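You operate a simulated robot arm through the tools that you are given. There is no shell and no other tool. Be economical: measure what you need, move in short steps, check, and stop when the job is done.

You are at the controls of a simulated robot arm. One attempt, no reset.

## Task
Clamp the key in the jig, sand off its old glue with the fine block, then free it.
Fine: blue knob to HOLD, later to FREE; it stays in the jig, bar up; block back. What is to be rubbed or washed off counts as gone when no trace of it is left.

The check looks at the end state, three seconds after you hand in, the way a careful person would. Anything else that was tipped, shoved, dropped, spilled or broken makes it a failure.

## Robot
A 5-joint arm with a two-finger parallel gripper, fixed in place. Base frame: the origin is at the foot of the arm, x ahead of it, y to its left, z up; the work surface is at about z = 0. Units: m, rad, N and s.
With the tool pointing down near the work surface it reaches from about 0.26 to 0.6 m from the base axis. Its first joint turns from -1.152 to 1.152 rad. The tool tilts only in the upright plane through the base axis and itself; it spins freely about its own axis. Payload 1.57 kg.
The tool frame sits at the grasp point between the pads (the TCP): z along the fingers, y along the line on which they close. The tips reach 0.03 m beyond it. The gripper opens to 0.08 m. The fingers are 0.017 m wide and 0.012 m thick; the gripper's body (0.04 by 0.082 m) begins 0.08 m behind the TCP.
Orientation is that of the tool frame in the base frame, as a unit quaternion [w, x, y, z]. With the fingers straight down and closing along the base's y, the tool's x points along the base's -x, its y along +y and its z along -z.

## Interface
- The arm moves only by the tool send_rows. Its argument "moves" is a list of rows, each a list of 2 entries, a list of its own where there are three numbers: the shift along the tool's x, y, z in m, then the turn, a rotation vector about the tool's x, y, z in rad. In form: [[[x, y, z], [wx, wy, wz]], ...]. A call has 1 to 8 rows; each row shifts and turns the commanded pose from where the row before left it, along the tool's axes as they then stand. "hand" is the gripper command, from -1 (fully open) to 1 (shut), values between in proportion, set as the call begins (left out, the last holds). Rows are played at 5 a second. More than 0.05 m and 0.15 rad between two rows, or a gripper value outside its range, and nothing of the call is played. Where a pose cannot be reached the arm comes as near as it can. A force on the tool above 40 N (or 10 N above the force at the start of the call, whichever is more), or a blocked arm, ends the call early, and 0.2 s more pass. The fingers move at their own pace (about 0.153 m/s each) and stop on an object; they squeeze with about 24 N. The grip force told is the motor's: it shows also when the fingers shut on nothing. Time passes only in rows, and 0.2 s behind the last, so rows that do not move let the fingers close. The reply holds the time, the measured pose of the TCP, the force on the tool along the base axes, the opening and the grip force, in the units named above and with some noise, with the torque about the TCP (base axes, N m) and any sound that the robot's microphone picked up.
- Cameras (640 x 400 px; columns grow to the right, rows downward): "scene" is fixed at [0.0278, 0.3834, 0.5309]; the picture's right is [-0.84, -0.54, 0.00], its down [-0.27, 0.42, -0.87] and it looks along [0.47, -0.73, -0.50] (base axes); focal length 315 px, centre (320, 200). "wrist" rides on the gripper at [0.072, -0.007, -0.122] in the tool frame; the picture's right is [0.09, 1.00, 0.00], its down [-0.84, 0.08, -0.54] and it looks along [-0.54, 0.05, 0.84] (tool axes); focal length 238 px, centre (320, 200). There is no depth. A picture from a camera that has moved, and an enlarged one, comes with that camera's place and axes in the base frame and with its lens.
- camera(camera): a new picture of that camera. It takes no simulated time.
- enlarge(camera, box): a new picture of the part [left, top, right, bottom] of that camera's present view, enlarged. It takes no simulated time.
- finish_job(): hands the job in; it is judged then, once.

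Go step by step. Nothing tells you positions but the pictures and the camera data: compare them with the known pose of the tool, close in by small moves and look again before you grip or let go. The budget is 120 turns and 64 pictures, counting those below and the enlarged ones. Unless the task says otherwise, let go and move clear before handing in, and close with one line.

The tools are called as a command line: name --argument value ..., lists and objects as JSON in quotes. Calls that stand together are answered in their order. send_rows: Moves the arm, as the interface text tells. Its arguments: {"type":"object","properties":{"moves":{"type":"array","items":{"type":"array"}},"hand":{"type":"number"}},"required":["moves"]} The other tools are called the same way: camera (camera) takes a picture; enlarge (camera, box) takes an enlarged picture of a part of a camera's view; finish_job () hands the job in.

At the start:

```text
time: 0.0
eef_pos: [0.2988, -0.0883, 0.3921]
ee_rot: [0.0, 0.0, 1.0, 0.0]
contact_force: [0.5, 0.4, 0.6]
torque: [0.0, 0.0, -0.01]
opening: 0.0802
finger_force: 0.1
```

scene: 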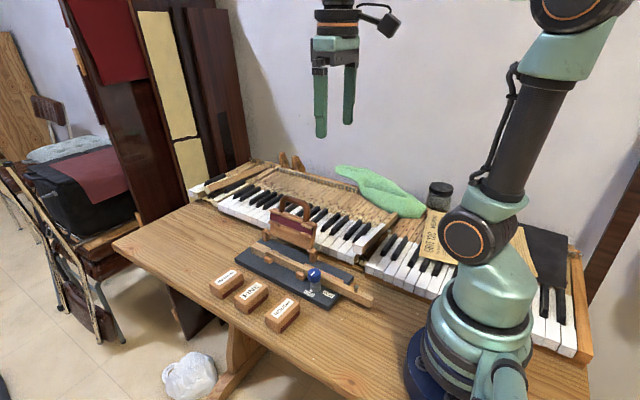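
wrist: 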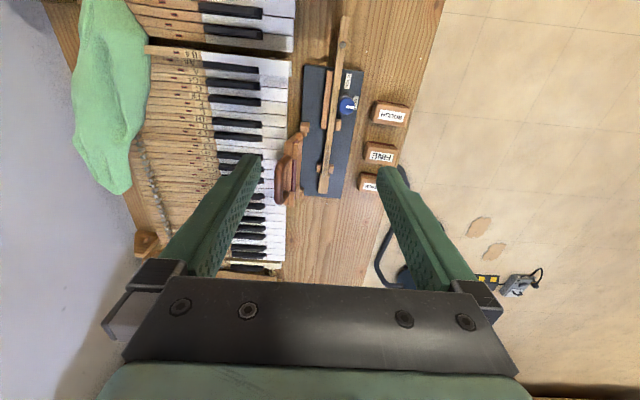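

I see a dark jig board with a wooden piece (key), a blue knob, and three labelled blocks in front. I'll look closer at these first.

enlarge --camera "scene" --box '[200, 180, 390, 340]'

enlarge --camera "wrist" --box '[260, 10, 440, 210]'

```text
2.50 times, centred on (295, 260) of scene
camera zoom: at [0.0278, 0.3834, 0.5309], right [-0.84, -0.54, 0.0], down [-0.27, 0.42, -0.87], along [0.47, -0.73, -0.5], focal length 787 px, centre (382, 50)
```

zoom: 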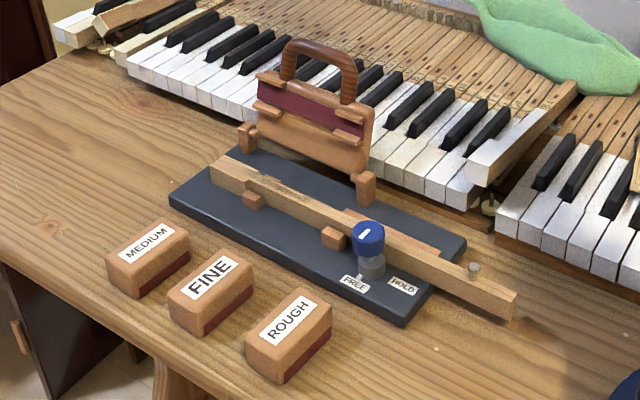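

```text
2.00 times, centred on (350, 110) of wrist
camera zoom: at [0.2257, -0.0961, 0.5152], right [-0.09, 1.0, 0.0], down [0.84, 0.08, 0.54], along [0.54, 0.05, -0.84], focal length 477 px, centre (260, 380)
```

zoom: 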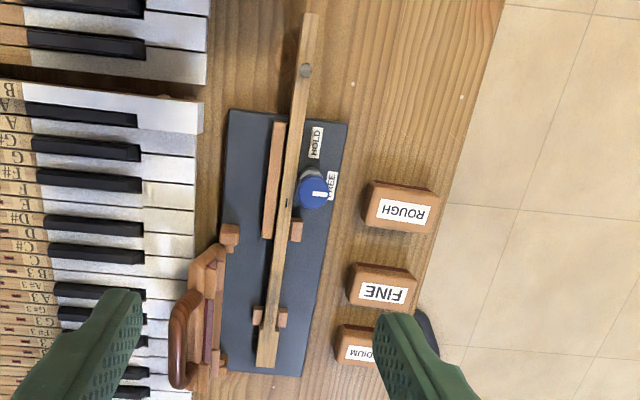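

The key lies along x at y≈-0.06, with the knob near (0.31,-0.04) pointing to FREE. The FINE block is near (0.41,0.055). I'll lower a bit for a better look.

send_rows --moves '[[[0.0, 0.03, 0.04], [0, 0, 0]], [[0.0, 0.03, 0.04], [0, 0, 0]], [[0.02, 0.0, 0.04], [0, 0, 0]], [[0, 0, 0], [0, 0, 0]]]'

camera --camera "wrist"

enlarge --camera "scene" --box '[230, 190, 350, 265]'

enlarge --camera "scene" --box '[280, 250, 380, 312]'

```text
time: 1.0
eef_pos: [0.2786, -0.0292, 0.2719]
ee_rot: [0.0, 0.0, 1.0, 0.0]
contact_force: [-0.8, -0.1, -0.5]
torque: [0.0, -0.04, -0.02]
opening: 0.0802
finger_force: 0.1
```

```text
59 pictures are left
camera wrist: at [0.2059, -0.0368, 0.3944], right [-0.09, 1.0, 0.0], down [0.84, 0.08, 0.54], along [0.54, 0.05, -0.84], focal length 238 px, centre (320, 200)
```

wrist: 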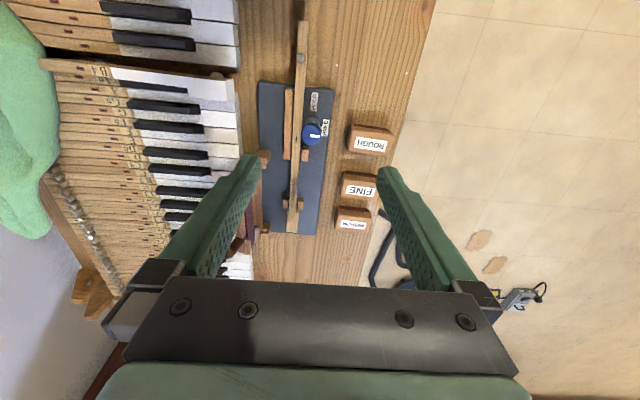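

```text
5.33 times, centred on (290, 228) of scene
camera zoom: at [0.0278, 0.3834, 0.5309], right [-0.84, -0.54, 0.0], down [-0.27, 0.42, -0.87], along [0.47, -0.73, -0.5], focal length 1679 px, centre (480, 53)
```

zoom: 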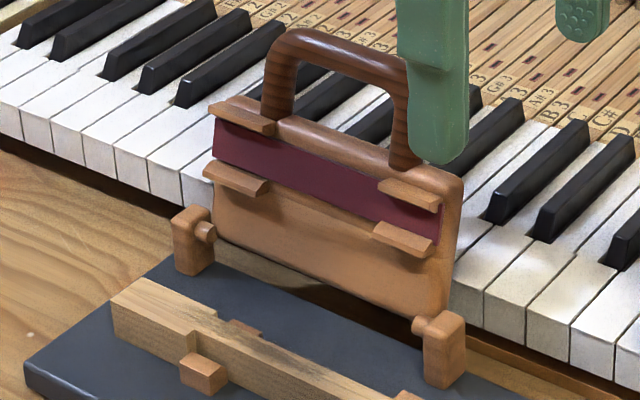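

```text
6.40 times, centred on (330, 281) of scene
camera zoom: at [0.0278, 0.3834, 0.5309], right [-0.84, -0.54, 0.0], down [-0.27, 0.42, -0.87], along [0.47, -0.73, -0.5], focal length 2014 px, centre (256, -318)
```

zoom: 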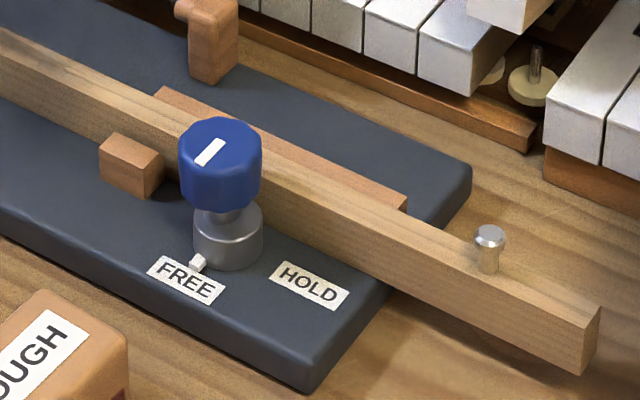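

The bar with felt is hinged and already up; the knob cams the key against the fence. I'll look for the glue and at the blocks up close.

enlarge --camera "scene" --box '[245, 232, 325, 282]'

enlarge --camera "scene" --box '[205, 260, 305, 335]'

enlarge --camera "wrist" --box '[230, 60, 400, 240]'

```text
8.00 times, centred on (285, 257) of scene
camera zoom: at [0.0278, 0.3834, 0.5309], right [-0.84, -0.54, 0.0], down [-0.27, 0.42, -0.87], along [0.47, -0.73, -0.5], focal length 2518 px, centre (600, -256)
```

zoom: 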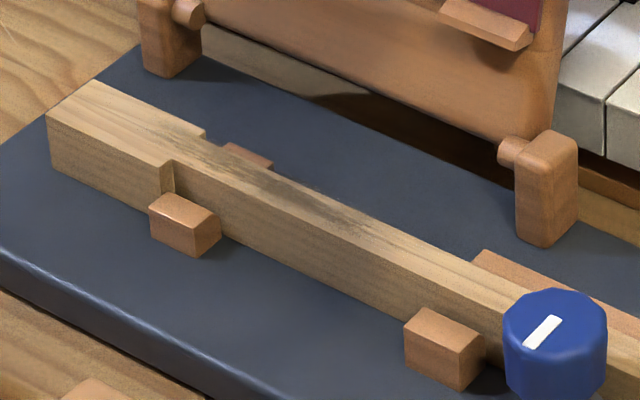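

```text
5.33 times, centred on (255, 298) of scene
camera zoom: at [0.0278, 0.3834, 0.5309], right [-0.84, -0.54, 0.0], down [-0.27, 0.42, -0.87], along [0.47, -0.73, -0.5], focal length 1679 px, centre (667, -320)
```

zoom: 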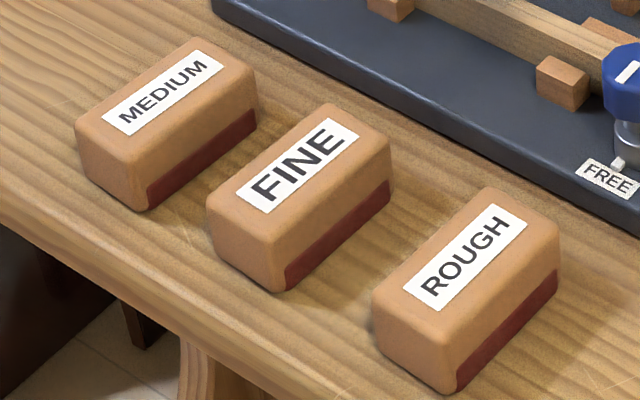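

```text
2.22 times, centred on (315, 150) of wrist
camera zoom: at [0.2059, -0.0368, 0.3944], right [-0.09, 1.0, 0.0], down [0.84, 0.08, 0.54], along [0.54, 0.05, -0.84], focal length 530 px, centre (331, 311)
```

zoom: 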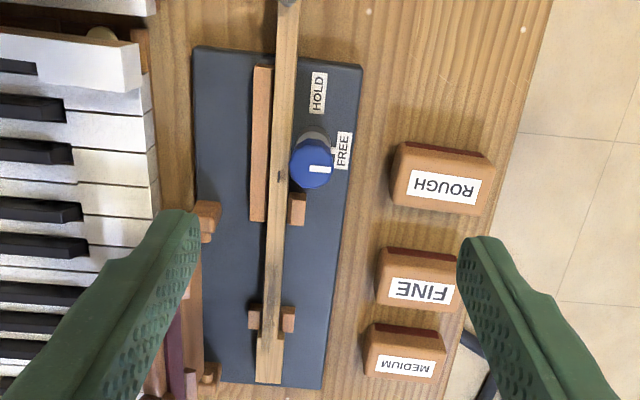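

The glue is the dark patch on the key top at x≈0.37–0.46, and the knob is at about (0.314,-0.039), top z≈0.054. I'll go above the knob and check alignment before turning it.

send_rows --moves '[[[-0.018, -0.005, 0.045], [0, 0, 0]], [[-0.0174, -0.005, 0.045], [0, 0, 0]], [[0.0, 0.0, 0.045], [0, 0, 0]], [[0, 0, 0.03], [0, 0, 0]], [[0, 0, 0], [0, 0, 0]]]'

enlarge --camera "wrist" --box '[200, 40, 440, 220]'

enlarge --camera "scene" --box '[260, 220, 370, 310]'

```text
time: 2.2
eef_pos: [0.3138, -0.0374, 0.108]
ee_rot: [0.0, 0.001, 1.0, 0.0]
contact_force: [-0.8, -0.2, 0.6]
torque: [-0.01, 0.0, 0.01]
opening: 0.08
finger_force: 0.1
```

```text
2.22 times, centred on (320, 130) of wrist
camera zoom: at [0.241, -0.0457, 0.2301], right [-0.09, 1.0, 0.0], down [0.84, 0.08, 0.54], along [0.54, 0.05, -0.84], focal length 530 px, centre (320, 356)
```

zoom: 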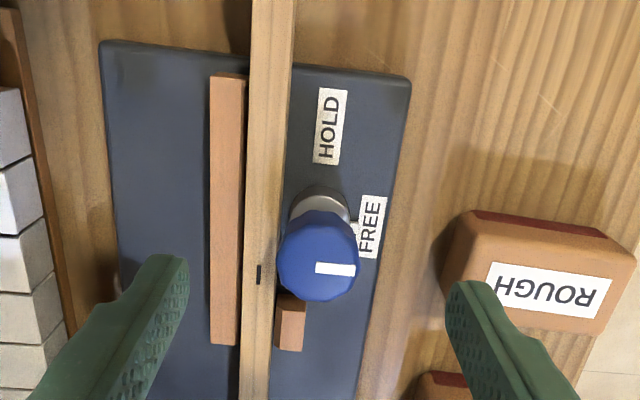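

```text
4.44 times, centred on (315, 265) of scene
camera zoom: at [0.0278, 0.3834, 0.5309], right [-0.84, -0.54, 0.0], down [-0.27, 0.42, -0.87], along [0.47, -0.73, -0.5], focal length 1399 px, centre (342, -89)
```

zoom: 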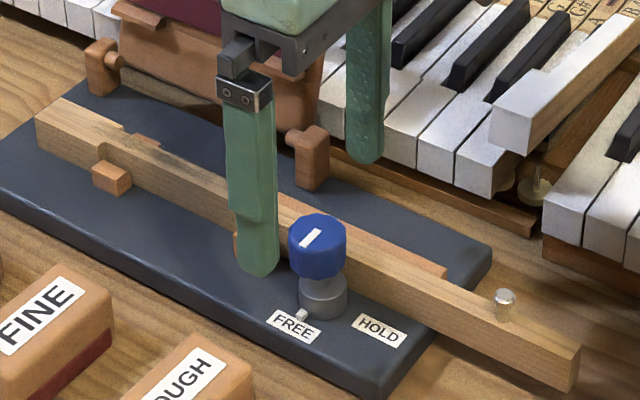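

The knob cap centre is at (0.314,-0.040), nearly under the TCP. I'll shift 2 mm, descend so the tips straddle the cap above the key top, and close.

send_rows --moves '[[[0, -0.0022, 0.012], [0, 0, 0]], [[0, 0, 0.012], [0, 0, 0]], [[0, 0, 0.01], [0, 0, 0]], [[0, 0, 0], [0, 0, 0]]]'

enlarge --camera "scene" --box '[260, 220, 370, 310]'

```text
time: 3.2
eef_pos: [0.3131, -0.0391, 0.0729]
ee_rot: [0.001, 0.0, 1.0, 0.0]
contact_force: [0.2, -0.2, 0.2]
torque: [0.0, 0.02, 0.01]
opening: 0.08
finger_force: 0.1
```

```text
4.44 times, centred on (315, 265) of scene
camera zoom: at [0.0278, 0.3834, 0.5309], right [-0.84, -0.54, 0.0], down [-0.27, 0.42, -0.87], along [0.47, -0.73, -0.5], focal length 1399 px, centre (342, -89)
```

zoom: 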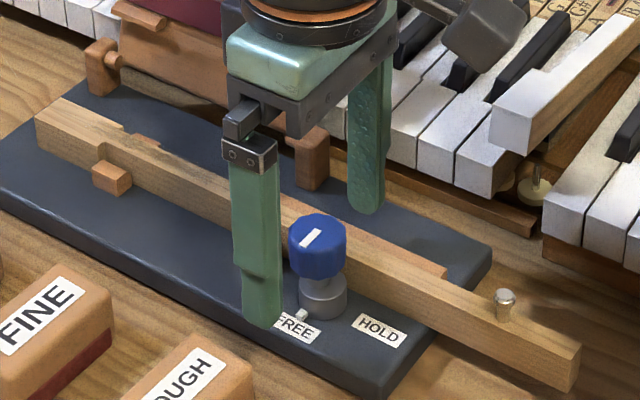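

send_rows --hand 1 --moves '[[[0, 0, 0], [0, 0, 0]], [[0, 0, 0], [0, 0, 0]], [[0, 0, 0], [0, 0, 0]]]'

enlarge --camera "scene" --box '[260, 220, 370, 310]'

```text
time: 4.0
eef_pos: [0.3138, -0.0397, 0.0741]
ee_rot: [-0.001, -0.001, 1.0, 0.0]
contact_force: [-0.5, 22.7, 4.8]
torque: [0.25, 0.31, 0.0]
opening: 0.0287
finger_force: 23.9
```

```text
4.44 times, centred on (315, 265) of scene
camera zoom: at [0.0278, 0.3834, 0.531], right [-0.84, -0.54, 0.0], down [-0.27, 0.42, -0.87], along [0.47, -0.73, -0.5], focal length 1399 px, centre (342, -89)
```

zoom: 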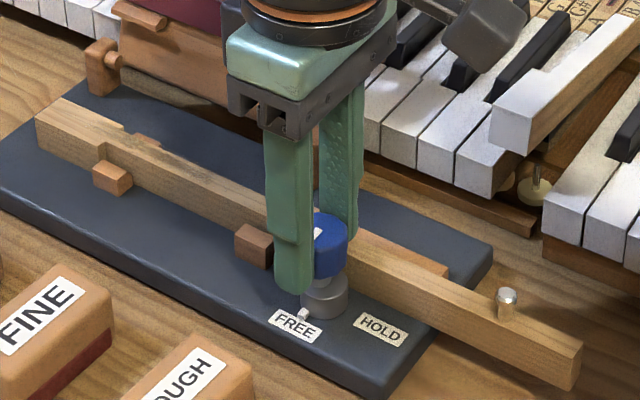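

Gripped at the cap's diameter, with a side force pushing the tool to +y. I'll relieve it with a small shift.

send_rows --moves '[[[0, 0.001, 0], [0, 0, 0]], [[0, 0, 0], [0, 0, 0]]]'

```text
time: 4.6
eef_pos: [0.3134, -0.0385, 0.0726]
ee_rot: [-0.001, 0.001, 1.0, 0.0]
contact_force: [-3.6, 6.8, 12.3]
torque: [0.05, 0.33, 0.13]
opening: 0.028
finger_force: 24.2
```

Side force dropped. Now I turn it gradually counter-clockwise (from above) towards HOLD.

send_rows --moves '[[[0, 0, -0.001], [0, 0, -0.13]], [[0, 0, 0], [0, 0, -0.13]], [[0, 0, 0], [0, 0, -0.13]], [[0, 0, 0], [0, 0, 0]]]'

enlarge --camera "scene" --box '[260, 220, 370, 310]'

```text
time: 5.6
eef_pos: [0.3142, -0.039, 0.0736]
ee_rot: [0.0, -0.195, 0.981, -0.001]
contact_force: [4.6, -1.3, 0.2]
torque: [0.04, -0.08, 0.0]
opening: 0.028
finger_force: 23.8
```

```text
4.44 times, centred on (315, 265) of scene
camera zoom: at [0.0279, 0.3834, 0.5309], right [-0.84, -0.54, 0.0], down [-0.27, 0.42, -0.87], along [0.47, -0.73, -0.5], focal length 1399 px, centre (342, -89)
```

zoom: 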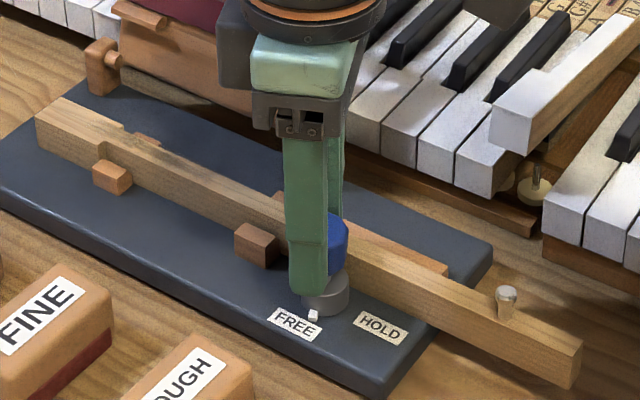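

The pointer is moving toward HOLD with the grip. I'll continue.

send_rows --moves '[[[0, 0, 0], [0, 0, -0.13]], [[0, 0, 0], [0, 0, -0.13]], [[0, 0, 0], [0, 0, -0.13]], [[0, 0, 0], [0, 0, -0.13]], [[0, 0, 0], [0, 0, -0.13]], [[0, 0, 0], [0, 0, 0]]]'

enlarge --camera "scene" --box '[260, 220, 370, 310]'

```text
time: 7.0
eef_pos: [0.3121, -0.0389, 0.073]
ee_rot: [0.0, -0.498, 0.867, 0.0]
contact_force: [-1.4, -0.1, 0.1]
torque: [0.11, -0.05, 0.0]
opening: 0.0279
finger_force: 23.7
```

```text
4.44 times, centred on (315, 265) of scene
camera zoom: at [0.0279, 0.3834, 0.5309], right [-0.84, -0.54, 0.0], down [-0.27, 0.42, -0.87], along [0.47, -0.73, -0.5], focal length 1399 px, centre (342, -89)
```

zoom: 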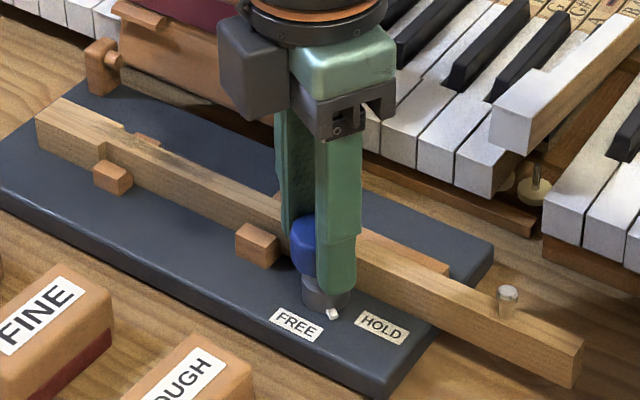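

send_rows --moves '[[[0, 0, 0], [0, 0, -0.13]], [[0, 0, 0], [0, 0, -0.13]], [[0, 0, 0], [0, 0, -0.13]], [[0, 0, 0], [0, 0, -0.13]], [[0, 0, 0], [0, 0, 0]]]'

enlarge --camera "scene" --box '[260, 220, 370, 310]'

```text
time: 8.2
eef_pos: [0.312, -0.0387, 0.0743]
ee_rot: [-0.001, -0.704, 0.71, 0.001]
contact_force: [-9.5, 2.7, -1.2]
torque: [0.09, 0.12, 0.01]
opening: 0.028
finger_force: 24.2
```

```text
4.44 times, centred on (315, 265) of scene
camera zoom: at [0.0279, 0.3834, 0.5309], right [-0.84, -0.54, 0.0], down [-0.27, 0.42, -0.87], along [0.47, -0.73, -0.5], focal length 1399 px, centre (342, -89)
```

zoom: 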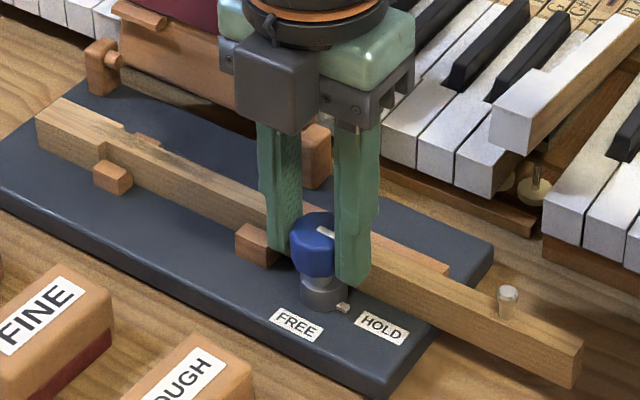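

Turned 90°; the pointer is close to HOLD with no stop felt. I'll nudge a bit further, watching the torque.

send_rows --moves '[[[0, 0, 0], [0, 0, -0.08]], [[0, 0, 0], [0, 0, 0]]]'

enlarge --camera "scene" --box '[300, 250, 360, 300]'

```text
time: 8.8
eef_pos: [0.3123, -0.039, 0.0747]
ee_rot: [0.002, 0.732, -0.682, -0.003]
contact_force: [-14.5, 2.3, 0.6]
torque: [0.07, 0.15, -0.16]
opening: 0.0282
finger_force: 24.5
```

```text
8.00 times, centred on (330, 275) of scene
camera zoom: at [0.0279, 0.3834, 0.5309], right [-0.84, -0.54, 0.0], down [-0.27, 0.42, -0.87], along [0.47, -0.73, -0.5], focal length 2518 px, centre (240, -400)
```

zoom: 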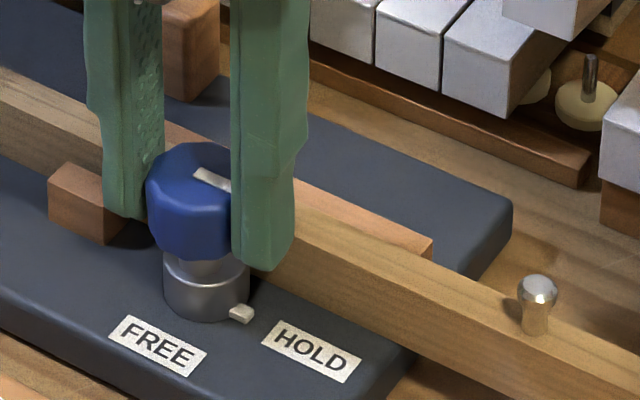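

The torque jump (-0.16) shows the stop at HOLD. I'll release gently and rise.

send_rows --hand -0.2 --moves '[[[0, 0, 0], [0, 0, 0]], [[0, 0, 0], [0, 0, 0]], [[0, 0, -0.03], [0, 0, 0]], [[0, 0, -0.04], [0, 0, 0]], [[0, 0, -0.04], [0, 0, 0]], [[0, 0, 0], [0, 0, 0]]]'

enlarge --camera "scene" --box '[240, 220, 370, 310]'

camera --camera "wrist"

```text
time: 10.2
eef_pos: [0.3167, -0.0377, 0.1854]
ee_rot: [0.001, 0.732, -0.682, -0.001]
contact_force: [-0.7, -0.1, 0.1]
torque: [0.03, -0.02, 0.01]
opening: 0.0482
finger_force: 0.0
```

```text
4.44 times, centred on (305, 265) of scene
camera zoom: at [0.0278, 0.3834, 0.5309], right [-0.84, -0.54, 0.0], down [-0.27, 0.42, -0.87], along [0.47, -0.73, -0.5], focal length 1399 px, centre (387, -89)
```

zoom: 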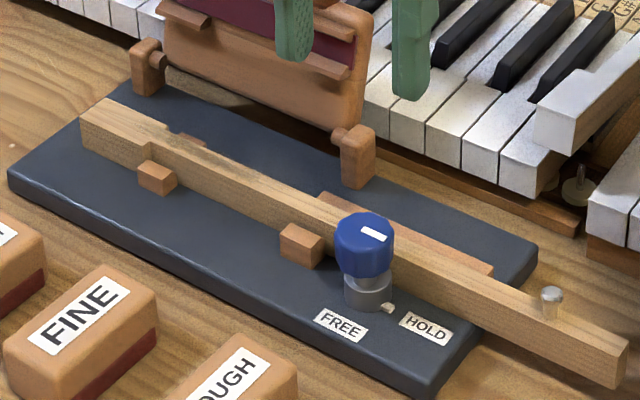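

```text
44 pictures are left
camera wrist: at [0.3273, -0.1102, 0.3087], right [-0.99, -0.16, 0.0], down [-0.14, 0.83, 0.54], along [-0.09, 0.53, -0.84], focal length 238 px, centre (320, 200)
```

wrist: 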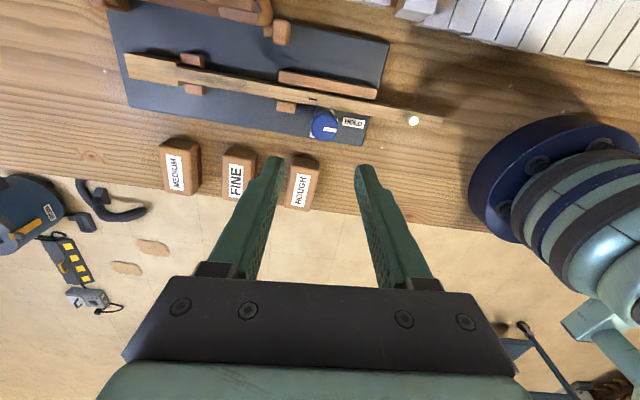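

The knob now points to HOLD. Next I measure the FINE block's pose.

enlarge --camera "wrist" --box '[150, 110, 330, 222]'

```text
3.56 times, centred on (240, 166) of wrist
camera zoom: at [0.3273, -0.1102, 0.3087], right [-0.99, -0.16, 0.0], down [-0.14, 0.83, 0.54], along [-0.09, 0.53, -0.84], focal length 848 px, centre (604, 321)
```

zoom: 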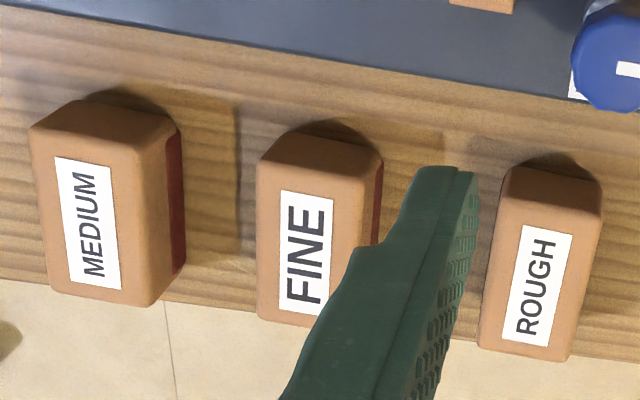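

The FINE block's centre is about (0.413, 0.054), top z≈0.029, about 0.04 wide, long axis nearly along y. I'll align above it.

send_rows --hand -0.5 --moves '[[[0, 0, 0], [0, 0, 0.12]], [[-0.032, -0.0305, 0.0], [0, 0, 0]], [[-0.032, -0.0305, 0.0], [0, 0, 0]], [[-0.032, -0.0305, 0.02], [0, 0, 0]], [[0, 0, 0.045], [0, 0, 0]], [[0, 0, 0], [0, 0, 0]]]'

camera --camera "wrist"

enlarge --camera "scene" --box '[190, 220, 310, 340]'

```text
time: 11.6
eef_pos: [0.4096, 0.0514, 0.1182]
ee_rot: [0.0, -0.689, 0.724, -0.001]
contact_force: [-0.3, -0.5, 0.2]
torque: [-0.01, 0.03, -0.02]
opening: 0.06
finger_force: 0.1
```

```text
42 pictures are left
camera wrist: at [0.413, -0.0217, 0.2411], right [-1.0, -0.04, 0.0], down [-0.04, 0.84, 0.54], along [-0.02, 0.54, -0.84], focal length 238 px, centre (320, 200)
```

wrist: 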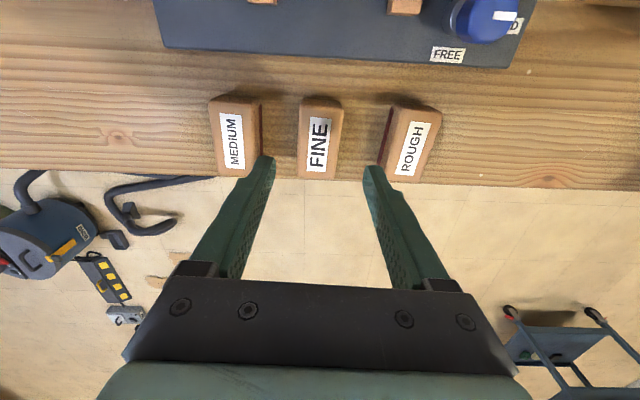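

```text
3.33 times, centred on (250, 280) of scene
camera zoom: at [0.0278, 0.3834, 0.5309], right [-0.84, -0.54, 0.0], down [-0.27, 0.42, -0.87], along [0.47, -0.73, -0.5], focal length 1049 px, centre (553, -67)
```

zoom: 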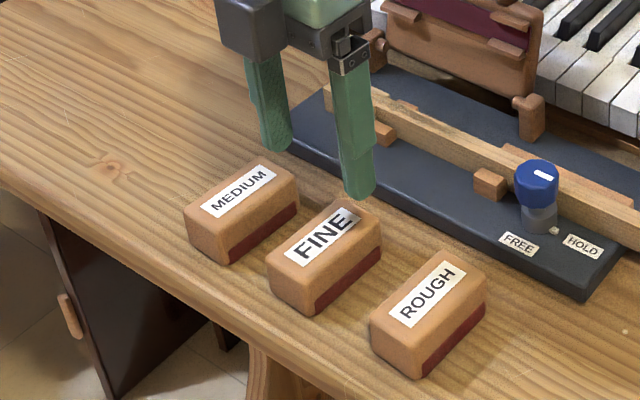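

The tool is aligned with the block; it needs about 2 mm and 4 mm of shift. The pad shows on both long sides, so it is likely on the underside. I'll go down to z≈0.043 and grip the upper part.

send_rows --moves '[[[-0.0036, -0.002, 0.03], [0, 0, 0]], [[0, 0, 0.03], [0, 0, 0]], [[0, 0, 0.015], [0, 0, 0]], [[0, 0, 0], [0, 0, 0]]]'

enlarge --camera "scene" --box '[200, 240, 310, 330]'

```text
time: 12.6
eef_pos: [0.4128, 0.0537, 0.0438]
ee_rot: [0.0, -0.689, 0.725, 0.0]
contact_force: [-0.4, -0.3, 0.1]
torque: [-0.01, 0.0, -0.04]
opening: 0.0602
finger_force: 0.0
```

```text
4.44 times, centred on (255, 285) of scene
camera zoom: at [0.0278, 0.3834, 0.5309], right [-0.84, -0.54, 0.0], down [-0.27, 0.42, -0.87], along [0.47, -0.73, -0.5], focal length 1399 px, centre (609, -178)
```

zoom: 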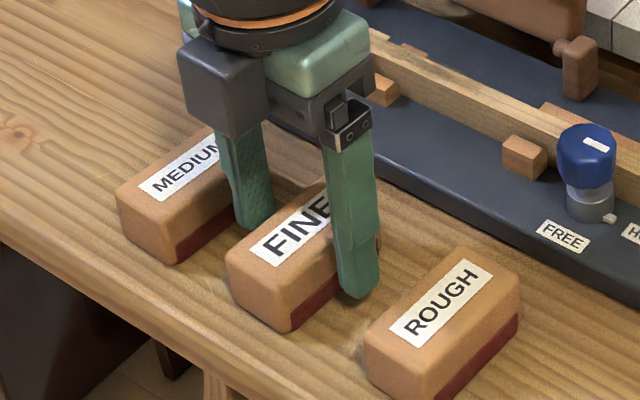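

send_rows --hand 1 --moves '[[[0, 0, 0], [0, 0, 0]], [[0, 0, 0], [0, 0, 0]], [[0, 0, 0], [0, 0, 0]], [[0, 0, -0.002], [0, 0, 0]]]'

```text
time: 13.6
eef_pos: [0.4125, 0.0546, 0.0459]
ee_rot: [0.0, -0.689, 0.725, 0.0]
contact_force: [0.9, 0.5, -0.5]
torque: [0.01, -0.01, 0.0]
opening: 0.0389
finger_force: 23.9
```

Gripped (39 mm). I'll lift it and look.

send_rows --moves '[[[0, 0, -0.03], [0, 0, 0]], [[0, 0, -0.04], [0, 0, 0]], [[0, 0, -0.03], [0, 0, 0]], [[0, 0, 0], [0, 0, 0]]]'

enlarge --camera "scene" --box '[200, 190, 310, 330]'

```text
time: 14.6
eef_pos: [0.4124, 0.0558, 0.1467]
ee_rot: [0.0, -0.69, 0.724, 0.0]
contact_force: [-0.5, 0.2, -0.1]
torque: [0.02, 0.01, 0.0]
opening: 0.0
finger_force: 21.7
```

```text
2.86 times, centred on (255, 260) of scene
camera zoom: at [0.0278, 0.3834, 0.5309], right [-0.84, -0.54, 0.0], down [-0.27, 0.42, -0.87], along [0.47, -0.73, -0.5], focal length 899 px, centre (506, 29)
```

zoom: 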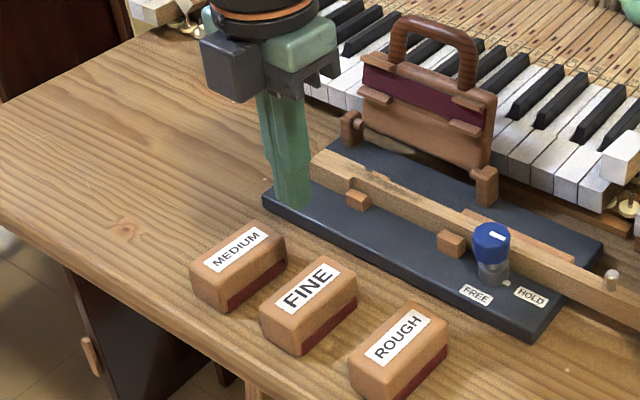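

The fingers slipped off the rounded top; the block looks undisturbed. I'll reopen, check the pose, and grip deeper.

send_rows --hand -0.5 --moves '[[[0, 0, 0.03], [0, 0, 0]], [[0, 0, 0], [0, 0, 0]], [[0, 0, 0], [0, 0, 0]]]'

enlarge --camera "wrist" --box '[220, 60, 420, 210]'

```text
time: 15.4
eef_pos: [0.4119, 0.054, 0.1175]
ee_rot: [0.001, -0.689, 0.724, 0.0]
contact_force: [-0.5, -0.3, 0.2]
torque: [0.0, 0.01, 0.0]
opening: 0.0602
finger_force: 0.0
```

```text
2.67 times, centred on (320, 135) of wrist
camera zoom: at [0.4149, -0.0195, 0.2392], right [-1.0, -0.04, 0.0], down [-0.03, 0.84, 0.54], along [-0.02, 0.54, -0.84], focal length 636 px, centre (320, 373)
```

zoom: 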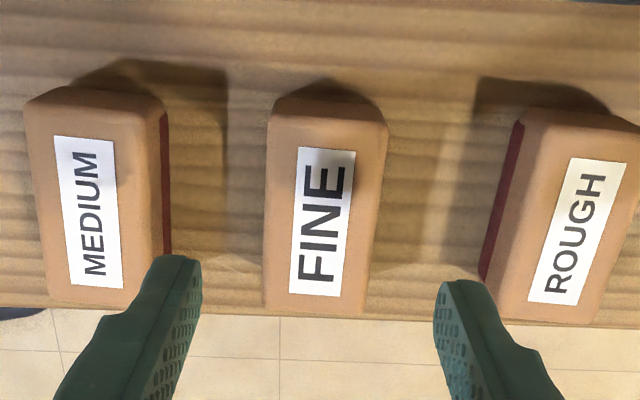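

send_rows --moves '[[[0, 0, 0.035], [0, 0, 0]], [[0, 0, 0.03], [0, 0, 0]], [[0, 0, 0.018], [0, 0, 0]], [[0, 0, 0], [0, 0, 0]]]'

send_rows --hand 1 --moves '[[[0, 0, 0], [0, 0, 0]], [[0, 0, 0], [0, 0, 0]], [[0, 0, 0], [0, 0, 0]], [[0, 0, 0], [0, 0, 0]]]'

send_rows --moves '[[[0, 0, -0.02], [0, 0, 0]], [[0, 0, -0.03], [0, 0, 0]], [[0, 0, 0], [0, 0, 0]]]'

enlarge --camera "scene" --box '[200, 190, 310, 330]'

```text
time: 16.4
eef_pos: [0.4146, 0.0551, 0.0343]
ee_rot: [-0.001, -0.689, 0.725, 0.0]
contact_force: [-0.7, 0.2, -0.1]
torque: [0.0, 0.0, -0.01]
opening: 0.0601
finger_force: 0.1
```

```text
time: 17.4
eef_pos: [0.4136, 0.0533, 0.0331]
ee_rot: [0.0, -0.689, 0.725, 0.0]
contact_force: [-0.7, 0.4, -0.3]
torque: [0.03, 0.0, 0.0]
opening: 0.0386
finger_force: 24.3
```

```text
time: 18.2
eef_pos: [0.4159, 0.0559, 0.0834]
ee_rot: [0.0, -0.689, 0.724, 0.0]
contact_force: [0.1, 0.3, -1.0]
torque: [-0.01, -0.03, -0.01]
opening: 0.0388
finger_force: 24.0
```

```text
2.86 times, centred on (255, 260) of scene
camera zoom: at [0.0278, 0.3834, 0.5309], right [-0.84, -0.54, 0.0], down [-0.27, 0.42, -0.87], along [0.47, -0.73, -0.5], focal length 899 px, centre (506, 29)
```

zoom: 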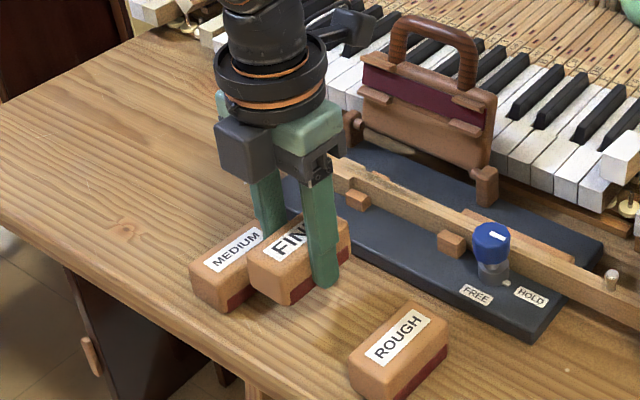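

The block is held firmly. I'll raise it, spin it so its long side runs along the key, then carry it over the glue.

send_rows --moves '[[[0, 0, -0.04], [0, 0, 0]], [[0, 0, -0.03], [0, 0, 0.138]], [[0, 0, 0], [0, 0, 0.138]], [[0, 0, 0], [0, 0, 0.138]], [[0, 0, 0], [0, 0, 0.138]], [[0, 0, 0], [0, 0, 0.138]], [[0, 0, 0], [0, 0, 0.138]], [[0, 0, 0], [0, 0, 0.138]]]'

send_rows --moves '[[[0, 0, 0], [0, 0, 0.138]], [[0, 0, 0], [0, 0, 0.138]], [[0, 0, 0], [0, 0, 0.138]], [[0, 0, 0], [0, 0, 0.138]], [[0, -0.0387, 0], [0, 0, 0]], [[0, -0.0387, 0], [0, 0, 0]], [[0, -0.0387, 0], [0, 0, 0]], [[0, 0, 0], [0, 0, 0]]]'

camera --camera "wrist"

enlarge --camera "scene" --box '[210, 150, 350, 290]'

```text
time: 20.0
eef_pos: [0.4129, 0.0559, 0.1531]
ee_rot: [0.0, -0.273, 0.962, 0.0]
contact_force: [-0.1, 0.6, -0.8]
torque: [0.01, 0.03, -0.03]
opening: 0.0387
finger_force: 23.7
```

```text
time: 21.8
eef_pos: [0.4091, -0.061, 0.155]
ee_rot: [0.0, -0.001, 1.0, -0.001]
contact_force: [0.2, 0.1, -0.7]
torque: [-0.01, 0.0, -0.02]
opening: 0.0386
finger_force: 24.8
```

```text
36 pictures are left
camera wrist: at [0.3371, -0.0704, 0.2775], right [-0.09, 1.0, 0.0], down [0.84, 0.08, 0.54], along [0.54, 0.05, -0.84], focal length 238 px, centre (320, 200)
```

wrist: 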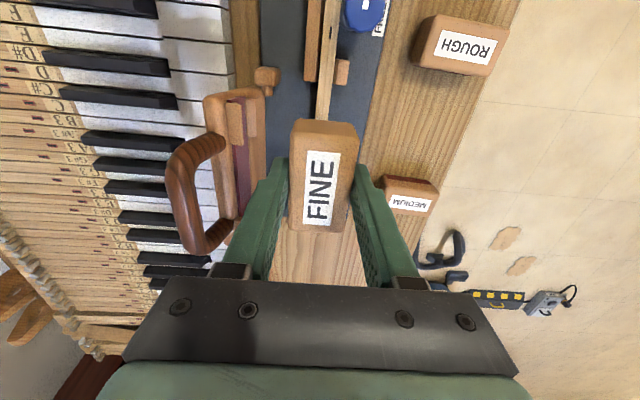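

```text
2.86 times, centred on (280, 220) of scene
camera zoom: at [0.0278, 0.3834, 0.5309], right [-0.84, -0.54, 0.0], down [-0.27, 0.42, -0.87], along [0.47, -0.73, -0.5], focal length 899 px, centre (434, 143)
```

zoom: 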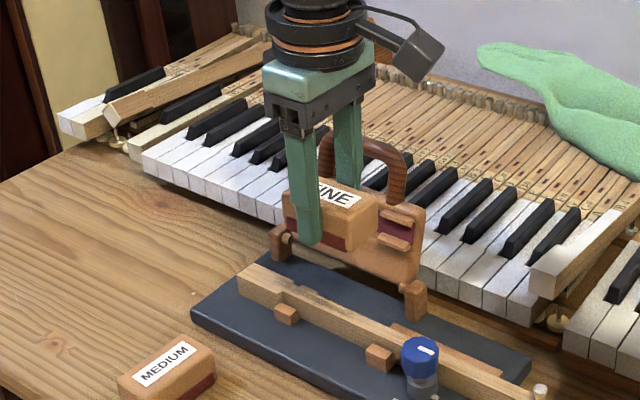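

The block is over the key, clear of the raised bar. I'll lower toward the glue and then feel for contact in small steps.

send_rows --moves '[[[0, -0.0015, 0.03], [0, 0, 0]], [[0, 0, 0.03], [0, 0, 0]], [[0, 0, 0.012], [0, 0, 0]], [[0, 0, 0], [0, 0, 0]]]'

send_rows --moves '[[[0, 0, 0.002], [0, 0, 0]], [[0, 0, 0.002], [0, 0, 0]], [[0, 0, 0.002], [0, 0, 0]], [[0, 0, 0], [0, 0, 0]]]'

enlarge --camera "scene" --box '[230, 190, 340, 290]'

```text
time: 22.8
eef_pos: [0.4106, -0.0625, 0.0808]
ee_rot: [0.0, -0.001, 1.0, 0.0]
contact_force: [0.0, 0.1, -1.5]
torque: [0.02, 0.01, 0.02]
opening: 0.0385
finger_force: 24.0
```

```text
time: 23.8
eef_pos: [0.4123, -0.0621, 0.0751]
ee_rot: [0.0, -0.001, 1.0, 0.0]
contact_force: [-0.6, -0.5, 0.5]
torque: [0.01, 0.02, 0.0]
opening: 0.0387
finger_force: 24.2
```

```text
4.00 times, centred on (285, 240) of scene
camera zoom: at [0.0278, 0.3834, 0.5309], right [-0.84, -0.54, 0.0], down [-0.27, 0.42, -0.87], along [0.47, -0.73, -0.5], focal length 1259 px, centre (460, 40)
```

zoom: 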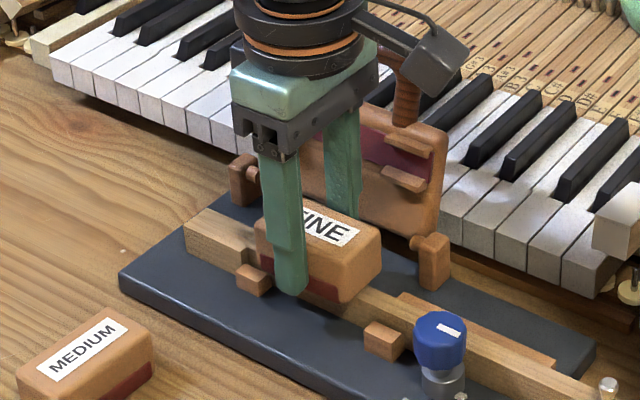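

No contact yet, a few mm above the key. I'll continue down in 1 mm steps.

send_rows --moves '[[[0, 0, 0.001], [0, 0, 0]], [[0, 0, 0.001], [0, 0, 0]], [[0, 0, 0.001], [0, 0, 0]], [[0, 0, 0], [0, 0, 0]]]'

send_rows --moves '[[[0, 0, 0.001], [0, 0, 0]], [[0, 0, 0.001], [0, 0, 0]], [[0, 0, 0], [0, 0, 0]]]'

```text
time: 24.8
eef_pos: [0.4135, -0.062, 0.0723]
ee_rot: [0.002, -0.001, 1.0, 0.0]
contact_force: [-8.5, -0.6, 24.2]
torque: [-0.03, 0.32, -0.02]
opening: 0.0388
finger_force: 23.7
```

```text
time: 25.6
eef_pos: [0.4134, -0.0618, 0.0705]
ee_rot: [0.001, 0.0, 1.0, 0.0]
contact_force: [-0.4, 6.8, 25.8]
torque: [0.19, -0.05, -0.01]
opening: 0.0384
finger_force: 24.1
```

Contact at z≈0.071 with about 25 N. I'll ease slightly and stroke along the key.

send_rows --moves '[[[0, 0, -0.001], [0, 0, 0]], [[-0.015, 0, 0], [0, 0, 0]], [[-0.015, 0, 0], [0, 0, 0]], [[0.015, 0, 0], [0, 0, 0]], [[0.015, 0, 0], [0, 0, 0]], [[0.015, 0, 0], [0, 0, 0]], [[-0.015, 0, 0], [0, 0, 0]]]'

```text
time: 26.4
eef_pos: [0.4328, -0.062, 0.071]
ee_rot: [-0.012, 0.0, 1.0, 0.002]
contact_force: [-6.0, -0.7, 10.9]
torque: [0.0, -0.16, -0.06]
opening: 0.0383
finger_force: 24.5
stopped in row 3: the force on the tool passed its limit at 59 N (the readings are from after the stop); the commanded pose is now the measured one
```

Something blocked the +x motion at x≈0.433, probably a fingertip against the tail guide. I'll look.

enlarge --camera "scene" --box '[235, 215, 315, 275]'

```text
6.67 times, centred on (275, 245) of scene
camera zoom: at [0.0278, 0.3834, 0.5309], right [-0.84, -0.54, 0.0], down [-0.27, 0.42, -0.87], along [0.47, -0.73, -0.5], focal length 2098 px, centre (620, -100)
```

zoom: 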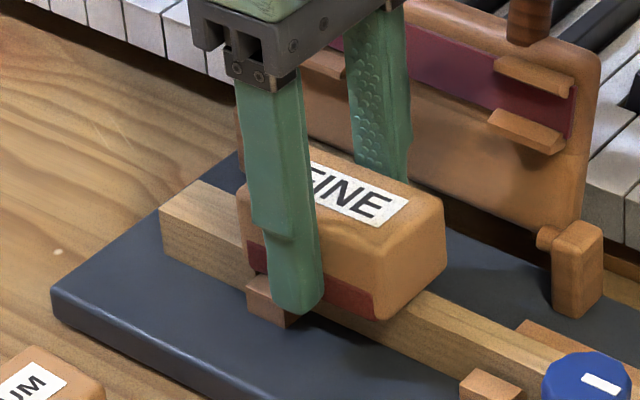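

It's not clear whether a finger hit the guide or the block hit the head of the key. I'll lift slightly, back away, and look at the key and the grip.

send_rows --moves '[[[0.004, 0, -0.002], [0, 0, 0]], [[0, 0, -0.03], [0, 0, 0]], [[0, 0, -0.04], [0, 0, 0]], [[0.03, 0, -0.01], [0, 0, 0]], [[0.04, 0, 0], [0, 0, 0]], [[0, 0, 0], [0, 0, 0]]]'

enlarge --camera "scene" --box '[245, 225, 315, 275]'

enlarge --camera "scene" --box '[250, 150, 350, 240]'

```text
time: 27.8
eef_pos: [0.3588, -0.0614, 0.1536]
ee_rot: [-0.012, 0.001, 1.0, 0.001]
contact_force: [0.1, 0.3, -1.1]
torque: [-0.01, -0.05, 0.03]
opening: 0.0387
finger_force: 25.0
```

```text
8.00 times, centred on (280, 250) of scene
camera zoom: at [0.0278, 0.3834, 0.5309], right [-0.84, -0.54, 0.0], down [-0.27, 0.42, -0.87], along [0.47, -0.73, -0.5], focal length 2518 px, centre (640, -200)
```

zoom: 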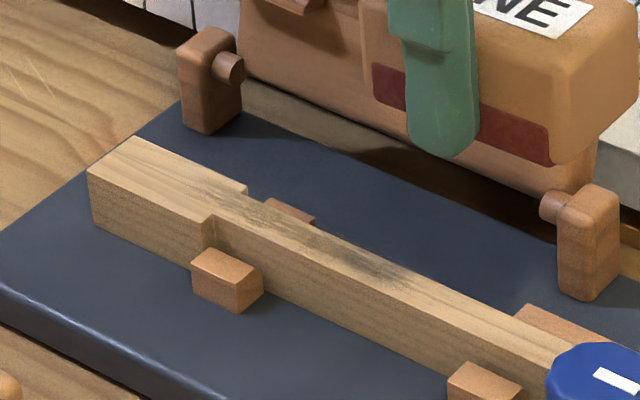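

```text
4.44 times, centred on (300, 195) of scene
camera zoom: at [0.0278, 0.3834, 0.5309], right [-0.84, -0.54, 0.0], down [-0.27, 0.42, -0.87], along [0.47, -0.73, -0.5], focal length 1399 px, centre (409, 222)
```

zoom: 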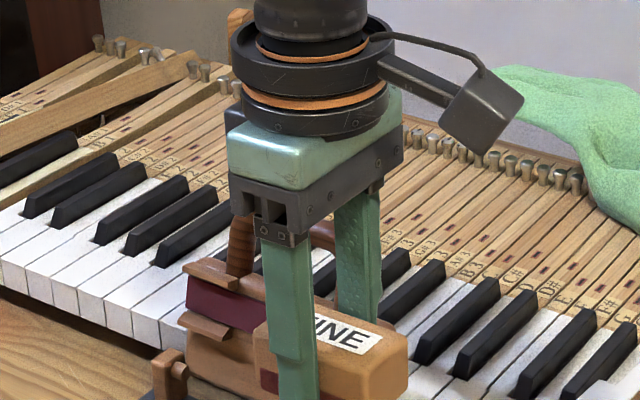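

Sanding is working: the middle patch has lightened. The stop was the block's end meeting the step at the key's wide head (x≈0.465), so I'll limit strokes to TCP x ≤0.427. Back down at x≈0.405.

send_rows --moves '[[[-0.023, 0, 0], [0, -0.024, 0]], [[-0.022, 0, 0.02], [0, 0, 0]], [[0, 0, 0.03], [0, 0, 0]], [[0, 0, 0.025], [0, 0, 0]], [[0, 0, 0], [0, 0, 0]]]'

send_rows --moves '[[[0, 0, 0.0015], [0, 0, 0]], [[0, 0, 0.0015], [0, 0, 0]], [[0, 0, 0.001], [0, 0, 0]], [[0, 0, 0], [0, 0, 0]]]'

```text
time: 29.0
eef_pos: [0.4046, -0.0617, 0.0784]
ee_rot: [0.0, 0.001, 1.0, 0.0]
contact_force: [0.1, -0.8, -0.7]
torque: [-0.03, 0.02, -0.01]
opening: 0.0387
finger_force: 23.7
```

```text
time: 30.0
eef_pos: [0.4039, -0.0617, 0.0747]
ee_rot: [0.0, 0.001, 1.0, 0.0]
contact_force: [-0.1, -0.5, 0.2]
torque: [-0.01, -0.01, 0.02]
opening: 0.0387
finger_force: 23.7
```

send_rows --moves '[[[0, 0, 0.0015], [0, 0, 0]], [[0, 0, 0.0015], [0, 0, 0]], [[0, 0, 0], [0, 0, 0]]]'

send_rows --moves '[[[0, 0, 0.001], [0, 0, 0]], [[0, 0, 0], [0, 0, 0]]]'

```text
time: 30.8
eef_pos: [0.4061, -0.0621, 0.0719]
ee_rot: [0.0, 0.0, 1.0, 0.0]
contact_force: [-0.1, 0.3, -1.4]
torque: [0.0, 0.03, -0.01]
opening: 0.039
finger_force: 24.0
```

```text
time: 31.4
eef_pos: [0.4056, -0.0619, 0.0708]
ee_rot: [0.001, 0.001, 1.0, 0.0]
contact_force: [-1.5, 1.3, 6.2]
torque: [0.0, 0.25, -0.06]
opening: 0.039
finger_force: 24.2
```

Contact at 6 N. I'll add 1 mm and stroke within x 0.388–0.426.

send_rows --moves '[[[0, 0, 0.001], [0, 0, 0]], [[0.009, 0, 0], [0, 0, 0]], [[0.009, 0, 0], [0, 0, 0]], [[-0.012, 0, 0], [0, 0, 0]], [[-0.012, 0, 0], [0, 0, 0]], [[-0.012, 0, 0], [0, 0, 0]], [[0.012, 0, 0], [0, 0, 0]], [[0.006, 0, 0], [0, 0, 0]]]'

```text
time: 33.2
eef_pos: [0.4066, -0.0626, 0.0696]
ee_rot: [0.001, 0.001, 1.0, 0.001]
contact_force: [4.9, 0.2, 11.6]
torque: [0.02, 0.26, -0.02]
opening: 0.0387
finger_force: 24.4
```

Force is good, but the torque shows the block bearing on its near end. I'll tilt the tool slightly so the far end bears too, and continue stroking.

send_rows --moves '[[[0, 0, 0], [0, 0.03, 0]], [[-0.01, 0, 0], [0, 0, 0]], [[-0.01, 0, 0], [0, 0, 0]], [[0.012, 0, 0], [0, 0, 0]], [[0.012, 0, 0], [0, 0, 0]], [[0.012, 0, 0], [0, 0, 0]], [[-0.016, 0, 0], [0, 0, 0]], [[0, 0, 0], [0, 0, 0]]]'

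```text
time: 35.0
eef_pos: [0.4055, -0.0632, 0.0694]
ee_rot: [-0.015, 0.0, 1.0, 0.003]
contact_force: [-12.6, -2.2, 34.1]
torque: [-0.09, -0.72, -0.03]
opening: 0.0386
finger_force: 23.8
```

send_rows --moves '[[[0, 0, -0.001], [0, -0.02, 0]], [[0, 0, 0], [0, 0, 0]]]'

```text
time: 35.6
eef_pos: [0.4056, -0.0624, 0.0704]
ee_rot: [-0.005, 0.001, 1.0, 0.001]
contact_force: [-4.6, -0.6, 13.5]
torque: [0.01, 0.1, 0.01]
opening: 0.0385
finger_force: 23.9
```

Balanced now: 13 N with little torque. Several full strokes next.

send_rows --moves '[[[-0.01, 0, 0], [0, 0, 0]], [[-0.01, 0, 0], [0, 0, 0]], [[0.013, 0, 0], [0, 0, 0]], [[0.013, 0, 0], [0, 0, 0]], [[0.013, 0, 0], [0, 0, 0]], [[-0.013, 0, 0], [0, 0, 0]], [[-0.013, 0, 0], [0, 0, 0]], [[-0.013, 0, 0], [0, 0, 0]]]'

send_rows --moves '[[[0.013, 0, 0], [0, 0, 0]], [[0.013, 0, 0], [0, 0, 0]], [[0.013, 0, 0], [0, 0, 0]], [[-0.013, 0, 0], [0, 0, 0]], [[-0.013, 0, 0], [0, 0, 0]], [[-0.013, 0, 0], [0, 0, 0]], [[0.013, 0, 0], [0, 0, 0]], [[0.007, 0, 0], [0, 0, 0]]]'

```text
time: 37.4
eef_pos: [0.4265, -0.0625, 0.0696]
ee_rot: [-0.005, 0.001, 1.0, 0.001]
contact_force: [-2.0, -0.5, 1.8]
torque: [-0.03, 0.03, 0.01]
opening: 0.0386
finger_force: 24.0
```

```text
time: 39.2
eef_pos: [0.4041, -0.063, 0.0701]
ee_rot: [-0.007, 0.001, 1.0, 0.001]
contact_force: [-0.5, -0.1, -0.9]
torque: [0.0, 0.0, 0.0]
opening: 0.0387
finger_force: 23.5
```

Contact faded (the block settled in the grip). I'll lift and inspect the key.

send_rows --moves '[[[0, 0, -0.04], [0, 0, 0]], [[0, 0, -0.04], [0, 0, 0]], [[0.035, 0, 0], [0, 0, 0]], [[0.01, 0, 0], [0, 0, 0]], [[0, 0, 0], [0, 0, 0]]]'

enlarge --camera "scene" --box '[245, 225, 315, 275]'

```text
time: 40.4
eef_pos: [0.3631, -0.0636, 0.1515]
ee_rot: [-0.005, 0.0, 1.0, 0.001]
contact_force: [0.8, -0.2, 0.0]
torque: [-0.01, -0.01, 0.03]
opening: 0.0385
finger_force: 23.9
```

```text
8.00 times, centred on (280, 250) of scene
camera zoom: at [0.0278, 0.3834, 0.5309], right [-0.84, -0.54, 0.0], down [-0.27, 0.42, -0.87], along [0.47, -0.73, -0.5], focal length 2518 px, centre (640, -200)
```

zoom: 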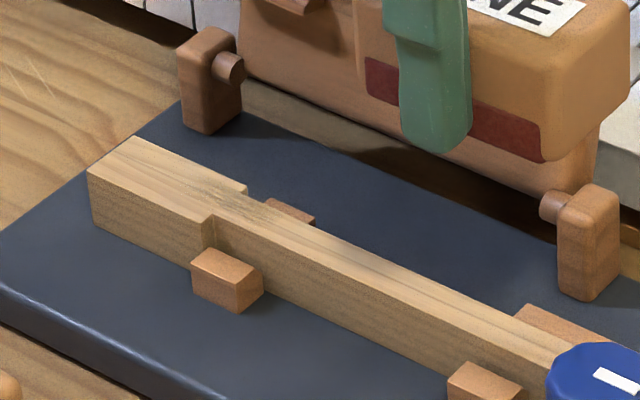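

Only a trace remains near the notch. I'll zoom in on it.

enlarge --camera "scene" --box '[255, 238, 287, 260]'

enlarge --camera "wrist" --box '[240, 100, 400, 260]'

```text
16.00 times, centred on (271, 249) of scene
camera zoom: at [0.0278, 0.3834, 0.5309], right [-0.84, -0.54, 0.0], down [-0.27, 0.42, -0.87], along [0.47, -0.73, -0.5], focal length 5036 px, centre (1104, -584)
```

zoom: 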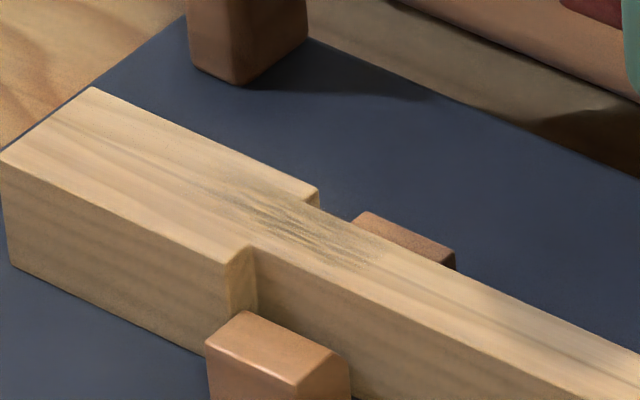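

```text
2.50 times, centred on (320, 180) of wrist
camera zoom: at [0.2911, -0.0718, 0.2752], right [-0.09, 1.0, 0.0], down [0.84, 0.08, 0.53], along [0.53, 0.05, -0.85], focal length 596 px, centre (320, 250)
```

zoom: 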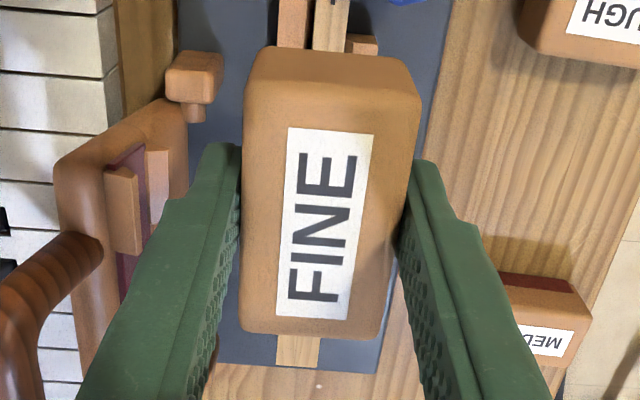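

The trace spans x≈0.44–0.478 with no visible step, so the earlier stop was likely a jam from pressing too hard. I'll return with light pressure further out.

send_rows --moves '[[[-0.035, 0, 0], [0, 0, 0]], [[-0.035, 0, 0.01], [0, 0, 0]], [[0, 0.001, 0.035], [0, 0, 0]], [[0, 0, 0.03], [0, 0, 0]], [[0, 0, 0], [0, 0, 0]]]'

send_rows --moves '[[[0, 0, 0.0015], [0, 0, 0]], [[0, 0, 0.0015], [0, 0, 0]], [[0, 0, 0.0015], [0, 0, 0]], [[0, 0, 0.001], [0, 0, 0]], [[0, 0, 0], [0, 0, 0]]]'

```text
time: 41.6
eef_pos: [0.4317, -0.062, 0.0719]
ee_rot: [-0.005, 0.0, 1.0, 0.001]
contact_force: [0.4, -0.3, -1.4]
torque: [0.0, 0.01, -0.01]
opening: 0.0388
finger_force: 23.8
```

```text
time: 42.8
eef_pos: [0.4321, -0.0602, 0.0706]
ee_rot: [-0.003, 0.002, 1.0, 0.001]
contact_force: [-5.7, -0.2, 19.0]
torque: [-0.06, -0.03, 0.0]
opening: 0.0388
finger_force: 23.7
```

send_rows --moves '[[[0, 0, -0.002], [0, 0, 0]], [[-0.006, 0, 0], [0, 0, 0]], [[-0.006, 0, 0], [0, 0, 0]], [[0, 0, 0], [0, 0, 0]]]'

```text
time: 43.8
eef_pos: [0.4426, -0.0606, 0.0726]
ee_rot: [-0.006, 0.001, 1.0, 0.0]
contact_force: [-0.2, 0.6, -1.6]
torque: [-0.04, 0.03, 0.01]
opening: 0.0386
finger_force: 24.0
```

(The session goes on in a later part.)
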